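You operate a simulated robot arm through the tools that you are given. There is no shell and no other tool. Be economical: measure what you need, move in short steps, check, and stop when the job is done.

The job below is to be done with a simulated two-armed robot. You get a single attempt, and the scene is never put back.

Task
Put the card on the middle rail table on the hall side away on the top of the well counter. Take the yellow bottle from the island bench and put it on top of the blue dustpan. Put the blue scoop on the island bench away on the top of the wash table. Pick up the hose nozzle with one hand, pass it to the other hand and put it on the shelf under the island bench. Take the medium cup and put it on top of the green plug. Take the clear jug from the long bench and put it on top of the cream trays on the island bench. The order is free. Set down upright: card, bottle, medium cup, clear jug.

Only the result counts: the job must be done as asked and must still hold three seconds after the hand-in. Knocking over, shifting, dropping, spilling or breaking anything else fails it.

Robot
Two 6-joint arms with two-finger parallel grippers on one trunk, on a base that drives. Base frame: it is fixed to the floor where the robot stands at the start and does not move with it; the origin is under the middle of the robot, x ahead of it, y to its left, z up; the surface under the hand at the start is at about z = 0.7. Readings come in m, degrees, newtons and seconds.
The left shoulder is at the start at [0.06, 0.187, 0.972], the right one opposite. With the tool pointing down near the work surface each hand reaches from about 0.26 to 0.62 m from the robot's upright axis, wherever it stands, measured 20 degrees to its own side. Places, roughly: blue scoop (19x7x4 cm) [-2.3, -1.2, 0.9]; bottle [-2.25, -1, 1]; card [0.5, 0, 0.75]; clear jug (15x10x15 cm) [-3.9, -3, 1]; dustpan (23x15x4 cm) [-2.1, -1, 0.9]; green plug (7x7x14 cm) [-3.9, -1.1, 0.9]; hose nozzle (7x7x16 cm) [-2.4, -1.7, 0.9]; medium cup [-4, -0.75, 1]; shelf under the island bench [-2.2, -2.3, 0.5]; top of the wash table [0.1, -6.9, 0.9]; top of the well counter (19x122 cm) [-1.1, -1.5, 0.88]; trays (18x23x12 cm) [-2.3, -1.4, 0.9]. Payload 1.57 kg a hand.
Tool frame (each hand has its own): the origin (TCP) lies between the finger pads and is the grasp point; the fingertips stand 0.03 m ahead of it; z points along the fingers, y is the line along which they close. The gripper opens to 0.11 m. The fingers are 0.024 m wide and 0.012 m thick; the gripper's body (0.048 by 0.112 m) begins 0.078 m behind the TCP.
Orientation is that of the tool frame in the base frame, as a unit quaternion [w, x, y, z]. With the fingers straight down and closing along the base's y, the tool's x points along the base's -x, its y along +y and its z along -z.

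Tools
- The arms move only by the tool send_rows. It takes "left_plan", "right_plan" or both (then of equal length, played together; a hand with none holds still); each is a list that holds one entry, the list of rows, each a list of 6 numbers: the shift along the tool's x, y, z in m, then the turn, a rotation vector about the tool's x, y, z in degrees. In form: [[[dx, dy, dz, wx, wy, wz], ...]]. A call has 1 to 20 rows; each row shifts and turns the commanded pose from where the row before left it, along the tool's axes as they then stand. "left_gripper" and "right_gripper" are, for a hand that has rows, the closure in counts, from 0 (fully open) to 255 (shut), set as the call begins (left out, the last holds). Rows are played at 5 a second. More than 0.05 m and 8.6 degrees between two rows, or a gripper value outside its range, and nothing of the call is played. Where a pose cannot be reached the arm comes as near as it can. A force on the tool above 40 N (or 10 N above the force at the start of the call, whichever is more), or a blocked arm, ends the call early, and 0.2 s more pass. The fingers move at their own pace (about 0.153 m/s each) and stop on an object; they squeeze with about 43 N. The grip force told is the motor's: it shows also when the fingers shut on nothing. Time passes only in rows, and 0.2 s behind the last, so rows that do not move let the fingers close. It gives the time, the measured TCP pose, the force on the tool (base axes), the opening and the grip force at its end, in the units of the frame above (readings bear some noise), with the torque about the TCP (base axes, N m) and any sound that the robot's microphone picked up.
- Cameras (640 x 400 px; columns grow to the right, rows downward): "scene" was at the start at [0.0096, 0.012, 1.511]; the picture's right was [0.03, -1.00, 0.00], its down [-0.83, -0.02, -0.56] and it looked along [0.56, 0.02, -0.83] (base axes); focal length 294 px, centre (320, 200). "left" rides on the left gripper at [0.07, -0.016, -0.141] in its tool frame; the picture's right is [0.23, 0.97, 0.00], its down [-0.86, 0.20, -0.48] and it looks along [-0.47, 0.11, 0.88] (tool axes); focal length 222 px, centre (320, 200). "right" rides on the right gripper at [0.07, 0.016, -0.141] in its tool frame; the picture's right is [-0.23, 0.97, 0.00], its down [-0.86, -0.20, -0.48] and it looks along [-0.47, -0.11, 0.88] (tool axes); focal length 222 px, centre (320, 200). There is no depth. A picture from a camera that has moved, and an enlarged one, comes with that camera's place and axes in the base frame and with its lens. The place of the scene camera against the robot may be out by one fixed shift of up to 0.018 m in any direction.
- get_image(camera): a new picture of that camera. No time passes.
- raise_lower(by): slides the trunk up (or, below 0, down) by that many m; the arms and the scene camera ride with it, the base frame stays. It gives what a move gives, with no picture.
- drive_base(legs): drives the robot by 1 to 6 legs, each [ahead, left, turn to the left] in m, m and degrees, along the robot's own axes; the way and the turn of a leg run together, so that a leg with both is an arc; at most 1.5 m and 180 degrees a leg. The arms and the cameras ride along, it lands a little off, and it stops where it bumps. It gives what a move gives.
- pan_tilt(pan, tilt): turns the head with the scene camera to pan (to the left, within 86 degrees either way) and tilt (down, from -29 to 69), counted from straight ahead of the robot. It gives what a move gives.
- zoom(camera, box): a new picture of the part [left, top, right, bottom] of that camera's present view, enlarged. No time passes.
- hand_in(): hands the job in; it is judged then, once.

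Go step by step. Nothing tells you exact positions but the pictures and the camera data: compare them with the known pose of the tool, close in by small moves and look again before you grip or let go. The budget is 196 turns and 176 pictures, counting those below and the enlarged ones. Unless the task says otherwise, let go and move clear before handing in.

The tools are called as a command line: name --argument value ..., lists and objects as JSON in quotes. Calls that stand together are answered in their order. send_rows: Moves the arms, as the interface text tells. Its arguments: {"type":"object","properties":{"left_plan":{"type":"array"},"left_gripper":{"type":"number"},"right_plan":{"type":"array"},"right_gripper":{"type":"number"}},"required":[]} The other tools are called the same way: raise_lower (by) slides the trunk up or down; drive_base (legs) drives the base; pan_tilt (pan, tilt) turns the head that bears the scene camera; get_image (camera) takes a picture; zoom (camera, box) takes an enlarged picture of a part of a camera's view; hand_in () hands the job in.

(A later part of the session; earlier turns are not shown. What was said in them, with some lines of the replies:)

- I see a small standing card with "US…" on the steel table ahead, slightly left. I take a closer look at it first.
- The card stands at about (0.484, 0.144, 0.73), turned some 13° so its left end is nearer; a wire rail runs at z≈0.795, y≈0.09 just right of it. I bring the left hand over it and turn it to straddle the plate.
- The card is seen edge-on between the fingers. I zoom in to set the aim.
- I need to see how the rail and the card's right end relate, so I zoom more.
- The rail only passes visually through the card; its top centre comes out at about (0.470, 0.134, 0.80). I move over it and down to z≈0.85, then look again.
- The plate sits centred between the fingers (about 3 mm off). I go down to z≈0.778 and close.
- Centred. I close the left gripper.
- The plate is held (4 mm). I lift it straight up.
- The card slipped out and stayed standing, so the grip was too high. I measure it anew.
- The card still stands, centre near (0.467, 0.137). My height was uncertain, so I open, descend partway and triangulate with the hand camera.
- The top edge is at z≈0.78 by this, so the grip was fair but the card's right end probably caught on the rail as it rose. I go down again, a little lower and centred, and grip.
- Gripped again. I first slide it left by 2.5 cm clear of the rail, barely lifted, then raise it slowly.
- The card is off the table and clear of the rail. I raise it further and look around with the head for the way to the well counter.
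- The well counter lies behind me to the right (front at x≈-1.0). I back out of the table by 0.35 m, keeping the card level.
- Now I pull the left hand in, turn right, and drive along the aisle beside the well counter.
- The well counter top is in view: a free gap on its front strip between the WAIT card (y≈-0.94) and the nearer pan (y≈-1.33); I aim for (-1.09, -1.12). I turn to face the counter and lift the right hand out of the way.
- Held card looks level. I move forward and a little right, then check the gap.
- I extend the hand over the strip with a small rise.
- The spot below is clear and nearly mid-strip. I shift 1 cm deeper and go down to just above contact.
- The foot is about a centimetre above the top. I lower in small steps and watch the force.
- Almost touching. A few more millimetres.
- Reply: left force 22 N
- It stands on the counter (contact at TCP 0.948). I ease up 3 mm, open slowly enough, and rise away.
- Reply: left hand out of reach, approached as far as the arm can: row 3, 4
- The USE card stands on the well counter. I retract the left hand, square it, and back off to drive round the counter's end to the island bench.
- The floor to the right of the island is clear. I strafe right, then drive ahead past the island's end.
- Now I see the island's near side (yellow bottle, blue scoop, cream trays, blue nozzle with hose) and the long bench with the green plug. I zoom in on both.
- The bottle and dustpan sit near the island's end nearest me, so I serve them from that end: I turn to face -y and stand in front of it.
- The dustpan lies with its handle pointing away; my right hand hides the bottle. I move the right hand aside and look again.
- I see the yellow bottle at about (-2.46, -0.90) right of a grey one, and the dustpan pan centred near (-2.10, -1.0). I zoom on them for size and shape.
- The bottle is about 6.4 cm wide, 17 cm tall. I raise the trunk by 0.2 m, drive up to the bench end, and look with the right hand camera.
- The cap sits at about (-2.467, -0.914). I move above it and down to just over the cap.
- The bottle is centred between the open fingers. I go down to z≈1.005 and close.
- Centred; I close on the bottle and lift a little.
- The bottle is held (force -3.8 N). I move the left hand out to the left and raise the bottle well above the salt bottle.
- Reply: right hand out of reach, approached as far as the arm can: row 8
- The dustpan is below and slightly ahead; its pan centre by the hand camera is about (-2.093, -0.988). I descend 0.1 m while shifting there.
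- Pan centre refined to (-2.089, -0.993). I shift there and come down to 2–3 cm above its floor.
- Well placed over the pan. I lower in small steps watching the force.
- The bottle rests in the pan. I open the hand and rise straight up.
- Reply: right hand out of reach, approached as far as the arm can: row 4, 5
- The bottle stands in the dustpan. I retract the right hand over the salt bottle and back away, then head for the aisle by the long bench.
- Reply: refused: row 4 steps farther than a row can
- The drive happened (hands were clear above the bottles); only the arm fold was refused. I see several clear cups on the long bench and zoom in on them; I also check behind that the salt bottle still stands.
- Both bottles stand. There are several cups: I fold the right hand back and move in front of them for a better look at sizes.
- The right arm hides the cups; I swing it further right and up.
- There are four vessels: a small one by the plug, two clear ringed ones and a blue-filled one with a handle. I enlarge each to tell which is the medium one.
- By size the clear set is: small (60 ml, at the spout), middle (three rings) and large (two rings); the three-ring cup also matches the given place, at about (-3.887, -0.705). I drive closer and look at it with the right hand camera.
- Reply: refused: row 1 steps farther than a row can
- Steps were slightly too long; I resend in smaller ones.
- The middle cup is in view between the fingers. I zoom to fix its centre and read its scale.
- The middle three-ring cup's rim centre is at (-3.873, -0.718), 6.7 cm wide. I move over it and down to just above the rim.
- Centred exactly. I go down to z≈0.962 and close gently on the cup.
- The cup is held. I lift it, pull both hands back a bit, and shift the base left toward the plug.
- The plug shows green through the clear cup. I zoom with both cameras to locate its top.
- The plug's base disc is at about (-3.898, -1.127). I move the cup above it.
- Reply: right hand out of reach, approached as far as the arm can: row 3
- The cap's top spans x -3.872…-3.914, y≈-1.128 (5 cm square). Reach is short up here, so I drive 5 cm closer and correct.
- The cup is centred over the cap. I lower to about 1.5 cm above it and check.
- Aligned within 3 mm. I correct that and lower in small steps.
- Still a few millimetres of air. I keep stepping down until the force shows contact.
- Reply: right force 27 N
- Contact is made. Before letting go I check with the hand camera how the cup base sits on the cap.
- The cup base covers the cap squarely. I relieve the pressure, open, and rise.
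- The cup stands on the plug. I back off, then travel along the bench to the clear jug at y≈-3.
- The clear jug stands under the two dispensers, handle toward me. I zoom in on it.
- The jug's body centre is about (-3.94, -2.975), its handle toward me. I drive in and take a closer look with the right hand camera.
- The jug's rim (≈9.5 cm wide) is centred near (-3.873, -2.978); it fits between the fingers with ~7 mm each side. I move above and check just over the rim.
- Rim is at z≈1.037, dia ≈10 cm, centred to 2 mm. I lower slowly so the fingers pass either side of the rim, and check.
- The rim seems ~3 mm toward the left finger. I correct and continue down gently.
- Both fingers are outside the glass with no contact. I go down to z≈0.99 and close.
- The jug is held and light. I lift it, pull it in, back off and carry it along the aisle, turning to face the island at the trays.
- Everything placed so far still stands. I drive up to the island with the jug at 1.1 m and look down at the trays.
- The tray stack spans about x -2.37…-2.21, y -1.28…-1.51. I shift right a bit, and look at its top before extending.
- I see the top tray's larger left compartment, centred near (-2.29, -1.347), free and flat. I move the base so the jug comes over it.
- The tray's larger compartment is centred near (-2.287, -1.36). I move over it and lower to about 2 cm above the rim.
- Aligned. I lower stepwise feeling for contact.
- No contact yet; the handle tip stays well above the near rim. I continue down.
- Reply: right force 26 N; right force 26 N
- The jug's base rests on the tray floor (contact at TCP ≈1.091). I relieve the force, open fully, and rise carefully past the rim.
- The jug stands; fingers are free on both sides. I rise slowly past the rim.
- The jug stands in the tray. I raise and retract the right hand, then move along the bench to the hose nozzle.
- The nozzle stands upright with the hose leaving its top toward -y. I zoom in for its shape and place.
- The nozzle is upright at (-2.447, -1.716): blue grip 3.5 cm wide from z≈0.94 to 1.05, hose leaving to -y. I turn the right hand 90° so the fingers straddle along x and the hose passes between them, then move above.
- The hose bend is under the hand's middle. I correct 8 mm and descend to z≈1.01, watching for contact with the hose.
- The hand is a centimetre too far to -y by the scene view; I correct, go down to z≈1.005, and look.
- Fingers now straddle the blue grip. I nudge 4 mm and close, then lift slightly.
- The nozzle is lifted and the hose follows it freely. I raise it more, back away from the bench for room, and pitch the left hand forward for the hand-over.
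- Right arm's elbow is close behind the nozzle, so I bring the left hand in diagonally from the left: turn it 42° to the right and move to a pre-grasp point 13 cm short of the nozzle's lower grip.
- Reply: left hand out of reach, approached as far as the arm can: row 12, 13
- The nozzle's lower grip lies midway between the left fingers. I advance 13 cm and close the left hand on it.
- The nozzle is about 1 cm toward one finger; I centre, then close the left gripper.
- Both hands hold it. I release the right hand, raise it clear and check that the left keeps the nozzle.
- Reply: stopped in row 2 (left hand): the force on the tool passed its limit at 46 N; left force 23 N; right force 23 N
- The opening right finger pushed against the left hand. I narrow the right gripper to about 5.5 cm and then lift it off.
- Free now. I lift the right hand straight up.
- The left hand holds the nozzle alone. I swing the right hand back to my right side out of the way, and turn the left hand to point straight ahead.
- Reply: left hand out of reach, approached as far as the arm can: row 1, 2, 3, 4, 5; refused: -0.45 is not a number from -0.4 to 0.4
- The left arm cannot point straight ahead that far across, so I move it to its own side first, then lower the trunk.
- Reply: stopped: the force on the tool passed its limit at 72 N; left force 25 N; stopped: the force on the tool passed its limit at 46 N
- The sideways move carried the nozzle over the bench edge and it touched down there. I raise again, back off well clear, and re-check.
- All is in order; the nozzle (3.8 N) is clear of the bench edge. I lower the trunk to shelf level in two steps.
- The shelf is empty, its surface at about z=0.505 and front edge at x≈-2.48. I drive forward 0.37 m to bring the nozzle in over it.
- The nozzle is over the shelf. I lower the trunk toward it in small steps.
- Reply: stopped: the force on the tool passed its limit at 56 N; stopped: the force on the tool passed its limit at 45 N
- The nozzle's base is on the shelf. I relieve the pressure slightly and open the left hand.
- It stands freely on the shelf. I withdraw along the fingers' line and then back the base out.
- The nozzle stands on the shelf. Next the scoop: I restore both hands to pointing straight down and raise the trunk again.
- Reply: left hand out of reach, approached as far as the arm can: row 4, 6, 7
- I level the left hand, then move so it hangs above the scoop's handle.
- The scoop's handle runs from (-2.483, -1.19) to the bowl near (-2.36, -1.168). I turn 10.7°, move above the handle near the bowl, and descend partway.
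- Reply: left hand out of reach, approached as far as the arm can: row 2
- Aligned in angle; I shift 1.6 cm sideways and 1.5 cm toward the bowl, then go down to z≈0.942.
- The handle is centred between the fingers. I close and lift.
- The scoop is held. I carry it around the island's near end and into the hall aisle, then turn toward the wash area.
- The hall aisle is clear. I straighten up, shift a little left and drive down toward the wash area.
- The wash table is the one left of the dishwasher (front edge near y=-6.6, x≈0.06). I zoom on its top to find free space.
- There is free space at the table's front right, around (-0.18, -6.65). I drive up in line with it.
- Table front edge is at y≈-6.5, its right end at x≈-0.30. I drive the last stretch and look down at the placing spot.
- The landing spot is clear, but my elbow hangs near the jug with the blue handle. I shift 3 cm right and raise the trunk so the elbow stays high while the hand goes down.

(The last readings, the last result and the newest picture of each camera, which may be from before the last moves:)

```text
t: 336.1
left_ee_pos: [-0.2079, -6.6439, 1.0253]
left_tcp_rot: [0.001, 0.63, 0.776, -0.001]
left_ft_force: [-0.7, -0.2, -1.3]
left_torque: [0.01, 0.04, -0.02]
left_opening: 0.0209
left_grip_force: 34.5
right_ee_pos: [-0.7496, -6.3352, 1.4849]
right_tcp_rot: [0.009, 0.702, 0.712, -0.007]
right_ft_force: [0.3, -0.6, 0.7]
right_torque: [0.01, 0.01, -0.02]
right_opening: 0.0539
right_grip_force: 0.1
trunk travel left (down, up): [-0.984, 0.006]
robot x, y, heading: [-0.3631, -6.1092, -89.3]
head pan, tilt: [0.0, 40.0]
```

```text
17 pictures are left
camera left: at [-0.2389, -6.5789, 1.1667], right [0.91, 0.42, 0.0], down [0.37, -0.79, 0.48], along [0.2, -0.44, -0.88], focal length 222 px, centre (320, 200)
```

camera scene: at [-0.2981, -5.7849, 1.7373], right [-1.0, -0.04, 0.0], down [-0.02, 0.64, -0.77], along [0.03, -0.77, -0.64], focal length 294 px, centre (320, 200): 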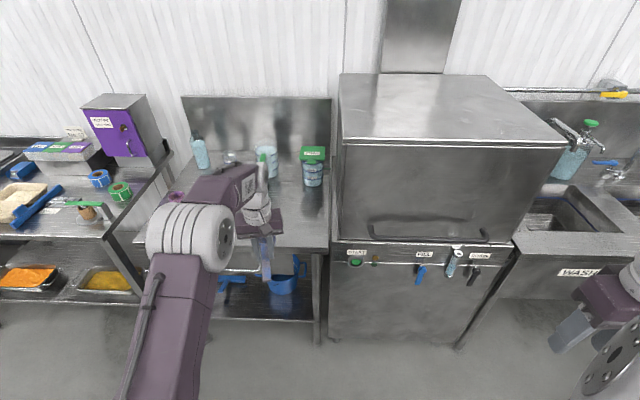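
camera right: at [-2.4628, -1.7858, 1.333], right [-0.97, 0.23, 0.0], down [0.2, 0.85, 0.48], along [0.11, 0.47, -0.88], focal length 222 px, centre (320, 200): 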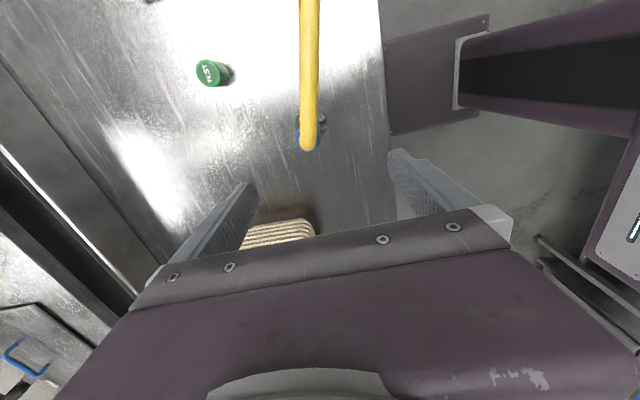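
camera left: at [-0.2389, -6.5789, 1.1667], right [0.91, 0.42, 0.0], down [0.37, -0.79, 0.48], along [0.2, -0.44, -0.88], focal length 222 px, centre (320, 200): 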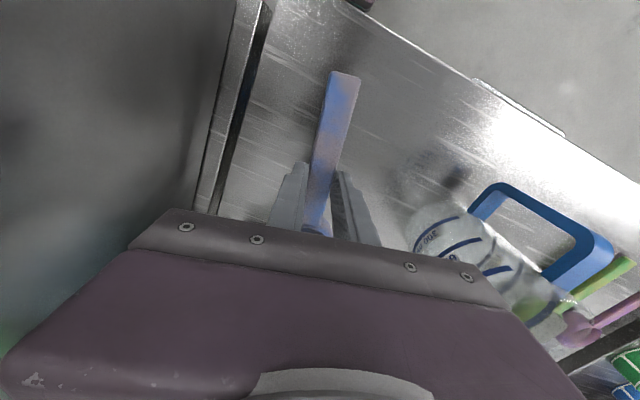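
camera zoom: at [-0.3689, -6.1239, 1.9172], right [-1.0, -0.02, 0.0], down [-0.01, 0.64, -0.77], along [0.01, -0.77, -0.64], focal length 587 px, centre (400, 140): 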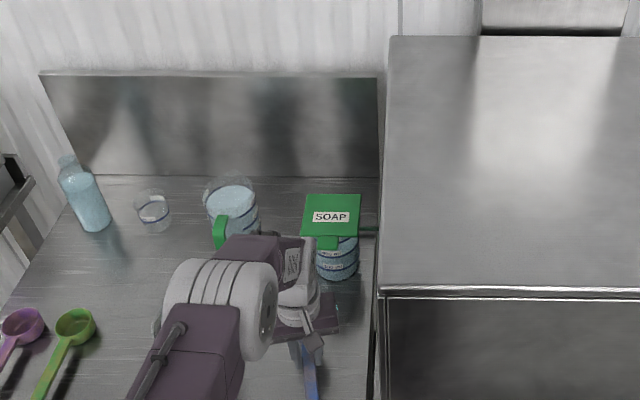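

Clear on both sides. I lower to just above the table, then feel for contact.

send_rows --left_plan '[[[0, 0, 0.03, 0, 0, 0], [0, 0, 0.03, 0, 0, 0], [0, 0, 0, 0, 0, 0]]]'

send_rows --left_plan '[[[0, 0, 0.006, 0, 0, 0], [0, 0, 0.006, 0, 0, 0], [0, 0, 0, 0, 0, 0]]]'

send_rows --left_plan '[[[0, 0, 0.003, 0, 0, 0], [0, 0, 0.003, 0, 0, 0], [0, 0, 0, 0, 0, 0]]]'

send_rows --left_plan '[[[0, 0, 0.002, 0, 0, 0], [0, 0, 0.002, 0, 0, 0], [0, 0, 0, 0, 0, 0]]]'

get_image --camera "left"

```text
t: 336.9
left_ee_pos: [-0.2072, -6.6442, 0.9658]
left_tcp_rot: [0.001, 0.63, 0.777, 0.0]
left_ft_force: [0.6, 0.1, -0.7]
left_torque: [0.02, 0.01, 0.01]
left_opening: 0.021
left_grip_force: 34.1
right_ee_pos: [-0.7512, -6.3357, 1.4849]
right_tcp_rot: [0.01, 0.702, 0.712, -0.007]
right_ft_force: [-0.2, 0.0, 0.4]
right_torque: [0.0, -0.01, 0.03]
right_opening: 0.054
right_grip_force: 0.1
trunk travel left (down, up): [-0.984, 0.006]
robot x, y, heading: [-0.3709, -6.1083, -89.1]
head pan, tilt: [0.0, 40.0]
```

```text
t: 337.6
left_ee_pos: [-0.2085, -6.6414, 0.956]
left_tcp_rot: [0.001, 0.63, 0.776, -0.002]
left_ft_force: [2.0, -2.9, 14.0]
left_torque: [-0.91, -0.23, 0.04]
left_opening: 0.0212
left_grip_force: 34.4
left hand out of reach, approached as far as the arm can: row 2
right_ee_pos: [-0.75, -6.3366, 1.4854]
right_tcp_rot: [0.011, 0.702, 0.712, -0.007]
right_ft_force: [1.0, 0.5, 0.1]
right_torque: [-0.02, 0.02, 0.01]
right_opening: 0.0542
right_grip_force: 0.2
trunk travel left (down, up): [-0.984, 0.006]
robot x, y, heading: [-0.3702, -6.1103, -89.0]
head pan, tilt: [0.0, 40.0]
```

```text
t: 338.4
left_ee_pos: [-0.209, -6.6385, 0.9501]
left_tcp_rot: [0.0, 0.631, 0.776, 0.0]
left_ft_force: [0.1, -3.1, 11.0]
left_torque: [-0.8, -0.1, -0.04]
left_opening: 0.0206
left_grip_force: 34.5
left hand out of reach, approached as far as the arm can: row 2
right_ee_pos: [-0.7515, -6.3342, 1.4876]
right_tcp_rot: [0.011, 0.702, 0.712, -0.008]
right_ft_force: [-0.1, -0.7, 0.1]
right_torque: [-0.01, -0.01, -0.01]
right_opening: 0.0541
right_grip_force: 0.1
trunk travel left (down, up): [-0.984, 0.006]
robot x, y, heading: [-0.3662, -6.1074, -89.1]
head pan, tilt: [0.0, 40.0]
```

```text
t: 339.2
left_ee_pos: [-0.2101, -6.6363, 0.9487]
left_tcp_rot: [0.002, 0.63, 0.777, -0.002]
left_ft_force: [0.9, -2.4, 13.7]
left_torque: [-0.95, -0.17, -0.01]
left_opening: 0.0211
left_grip_force: 33.9
right_ee_pos: [-0.7495, -6.3348, 1.4855]
right_tcp_rot: [0.011, 0.702, 0.712, -0.007]
right_ft_force: [-0.4, -0.4, 0.2]
right_torque: [0.02, -0.02, 0.0]
right_opening: 0.0538
right_grip_force: 0.0
trunk travel left (down, up): [-0.984, 0.006]
robot x, y, heading: [-0.3695, -6.1101, -89.0]
head pan, tilt: [0.0, 40.0]
```

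```text
16 pictures are left
camera left: at [-0.2403, -6.5707, 1.0892], right [0.91, 0.42, 0.0], down [0.37, -0.79, 0.48], along [0.2, -0.44, -0.88], focal length 222 px, centre (320, 200)
```

left: 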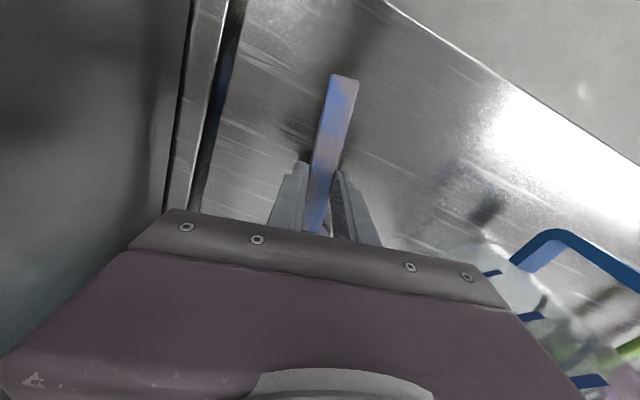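

The bowl rests on the table. I open moderately and rise away.

send_rows --left_plan '[[[0, 0, -0.002, 0, 0, 0], [0, 0, 0, 0, 0, 0]]]'

send_rows --left_plan '[[[0, 0, 0, 0, 0, 0], [0, 0, 0, 0, 0, 0], [0, 0, 0, 0, 0, 0], [0, 0, 0, 0, 0, 0]]]' --left_gripper 120

send_rows --left_plan '[[[0, 0, -0.02, 0, 0, 0], [0, 0, -0.04, 0, 0, 0], [0, 0, -0.045, 0, 0, 0], [0, 0, -0.045, 0, 0, 0], [0, 0, -0.045, 0, 0, 0], [0, 0, -0.045, 0, 0, 0], [0, 0, 0, 0, 0, 0]]]'

get_image --camera "left"

```text
t: 339.9
left_ee_pos: [-0.2106, -6.6359, 0.9475]
left_tcp_rot: [0.001, 0.63, 0.777, 0.0]
left_ft_force: [0.4, 0.2, 7.8]
left_torque: [-0.4, -0.07, 0.04]
left_opening: 0.021
left_grip_force: 34.3
right_ee_pos: [-0.7503, -6.3362, 1.4865]
right_tcp_rot: [0.011, 0.702, 0.712, -0.008]
right_ft_force: [0.4, 0.1, 0.6]
right_torque: [0.01, 0.0, -0.03]
right_opening: 0.054
right_grip_force: 0.0
trunk travel left (down, up): [-0.984, 0.006]
robot x, y, heading: [-0.372, -6.1112, -88.9]
head pan, tilt: [0.0, 40.0]
```

```text
t: 340.9
left_ee_pos: [-0.2101, -6.636, 0.9465]
left_tcp_rot: [0.001, 0.631, 0.776, -0.001]
left_ft_force: [0.1, 0.5, -1.1]
left_torque: [-0.02, 0.02, -0.02]
left_opening: 0.0583
left_grip_force: 0.0
right_ee_pos: [-0.7501, -6.3366, 1.4836]
right_tcp_rot: [0.01, 0.702, 0.712, -0.007]
right_ft_force: [0.7, 0.5, 0.7]
right_torque: [-0.01, 0.03, 0.0]
right_opening: 0.0539
right_grip_force: 0.0
trunk travel left (down, up): [-0.984, 0.006]
robot x, y, heading: [-0.3678, -6.1058, -89.3]
head pan, tilt: [0.0, 40.0]
```

```text
t: 342.4
left_ee_pos: [-0.2116, -6.6373, 1.1907]
left_tcp_rot: [0.001, 0.63, 0.777, 0.0]
left_ft_force: [-0.3, -0.1, -0.2]
left_torque: [-0.01, -0.03, 0.01]
left_opening: 0.0579
left_grip_force: 0.0
right_ee_pos: [-0.7492, -6.3355, 1.4862]
right_tcp_rot: [0.01, 0.702, 0.712, -0.007]
right_ft_force: [-0.1, -0.3, 0.0]
right_torque: [-0.02, 0.03, 0.03]
right_opening: 0.054
right_grip_force: 0.1
trunk travel left (down, up): [-0.984, 0.006]
robot x, y, heading: [-0.3687, -6.1066, -89.2]
head pan, tilt: [0.0, 40.0]
```

```text
15 pictures are left
camera left: at [-0.2421, -6.5739, 1.3325], right [0.91, 0.42, 0.0], down [0.37, -0.8, 0.48], along [0.2, -0.44, -0.88], focal length 222 px, centre (320, 200)
```

left: 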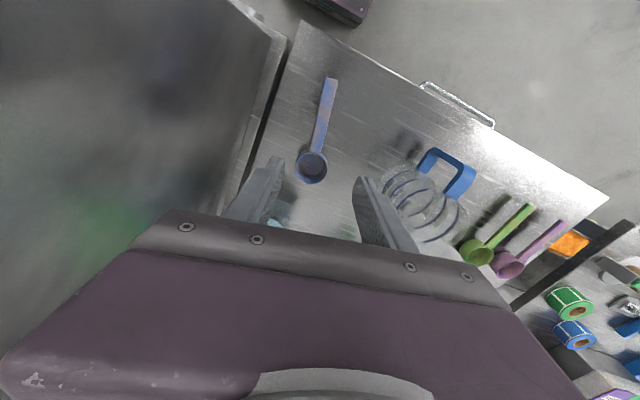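

The blue scoop lies on the wash table, its neighbours untouched. I back away to be clear and take a last look.

drive_base --legs '[[-0.4, 0, 0]]'

get_image --camera "scene"

```text
t: 345.0
left_ee_pos: [-0.2185, -6.2386, 1.1896]
left_tcp_rot: [0.001, 0.632, 0.775, 0.0]
left_ft_force: [0.4, 0.1, -0.1]
left_torque: [0.04, -0.01, 0.01]
left_opening: 0.0578
left_grip_force: 0.0
right_ee_pos: [-0.7556, -5.9344, 1.4838]
right_tcp_rot: [0.01, 0.704, 0.71, -0.007]
right_ft_force: [0.1, -0.9, 0.6]
right_torque: [0.05, 0.0, -0.01]
right_opening: 0.0539
right_grip_force: 0.1
trunk travel left (down, up): [-0.984, 0.006]
robot x, y, heading: [-0.3731, -5.7059, -89.3]
head pan, tilt: [0.0, 40.0]
```

```text
14 pictures are left
camera scene: at [-0.3741, -5.7251, 1.9171], right [-1.0, -0.01, 0.0], down [-0.01, 0.64, -0.76], along [0.01, -0.76, -0.64], focal length 294 px, centre (320, 200)
```

scene: 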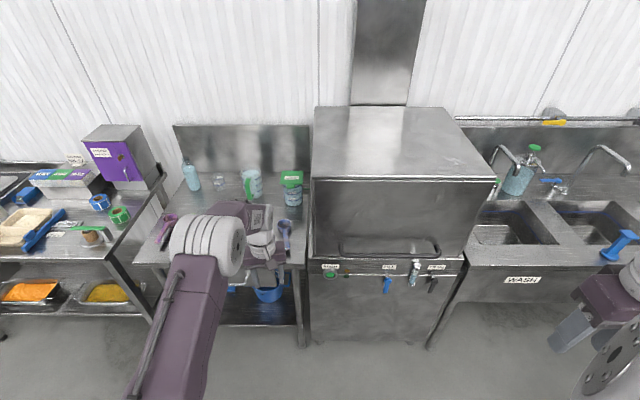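

All six items are placed, both hands are empty and I stand clear, so I hand in.

hand_in

```text
The job is handed in.
```

I placed all six items and handed the job in, but I couldn't be sure which cup was the medium one. I took the clear three-ring cup, the middle one of three by size and the closest to the given place.

- **Card:** it stands upright on the well counter. It slipped out of my first grip and moved about 1 cm on the rail table before I got it.
- **Yellow bottle:** it stands upright in the blue dustpan.
- **Cup:** it stands upright on the green plug.
- **Clear jug:** it stands upright in the larger compartment of the top cream tray.
- **Hose nozzle:** I passed it from the right hand to the left and stood it on the shelf under the island bench. The hands pressed on each other during the pass, and the nozzle touched the bench edge on the way down, but nothing was displaced.
- **Blue scoop:** it lies on the wash table.

I saw each item standing or lying where I left it, but did not go back for a final look at the earlier ones.
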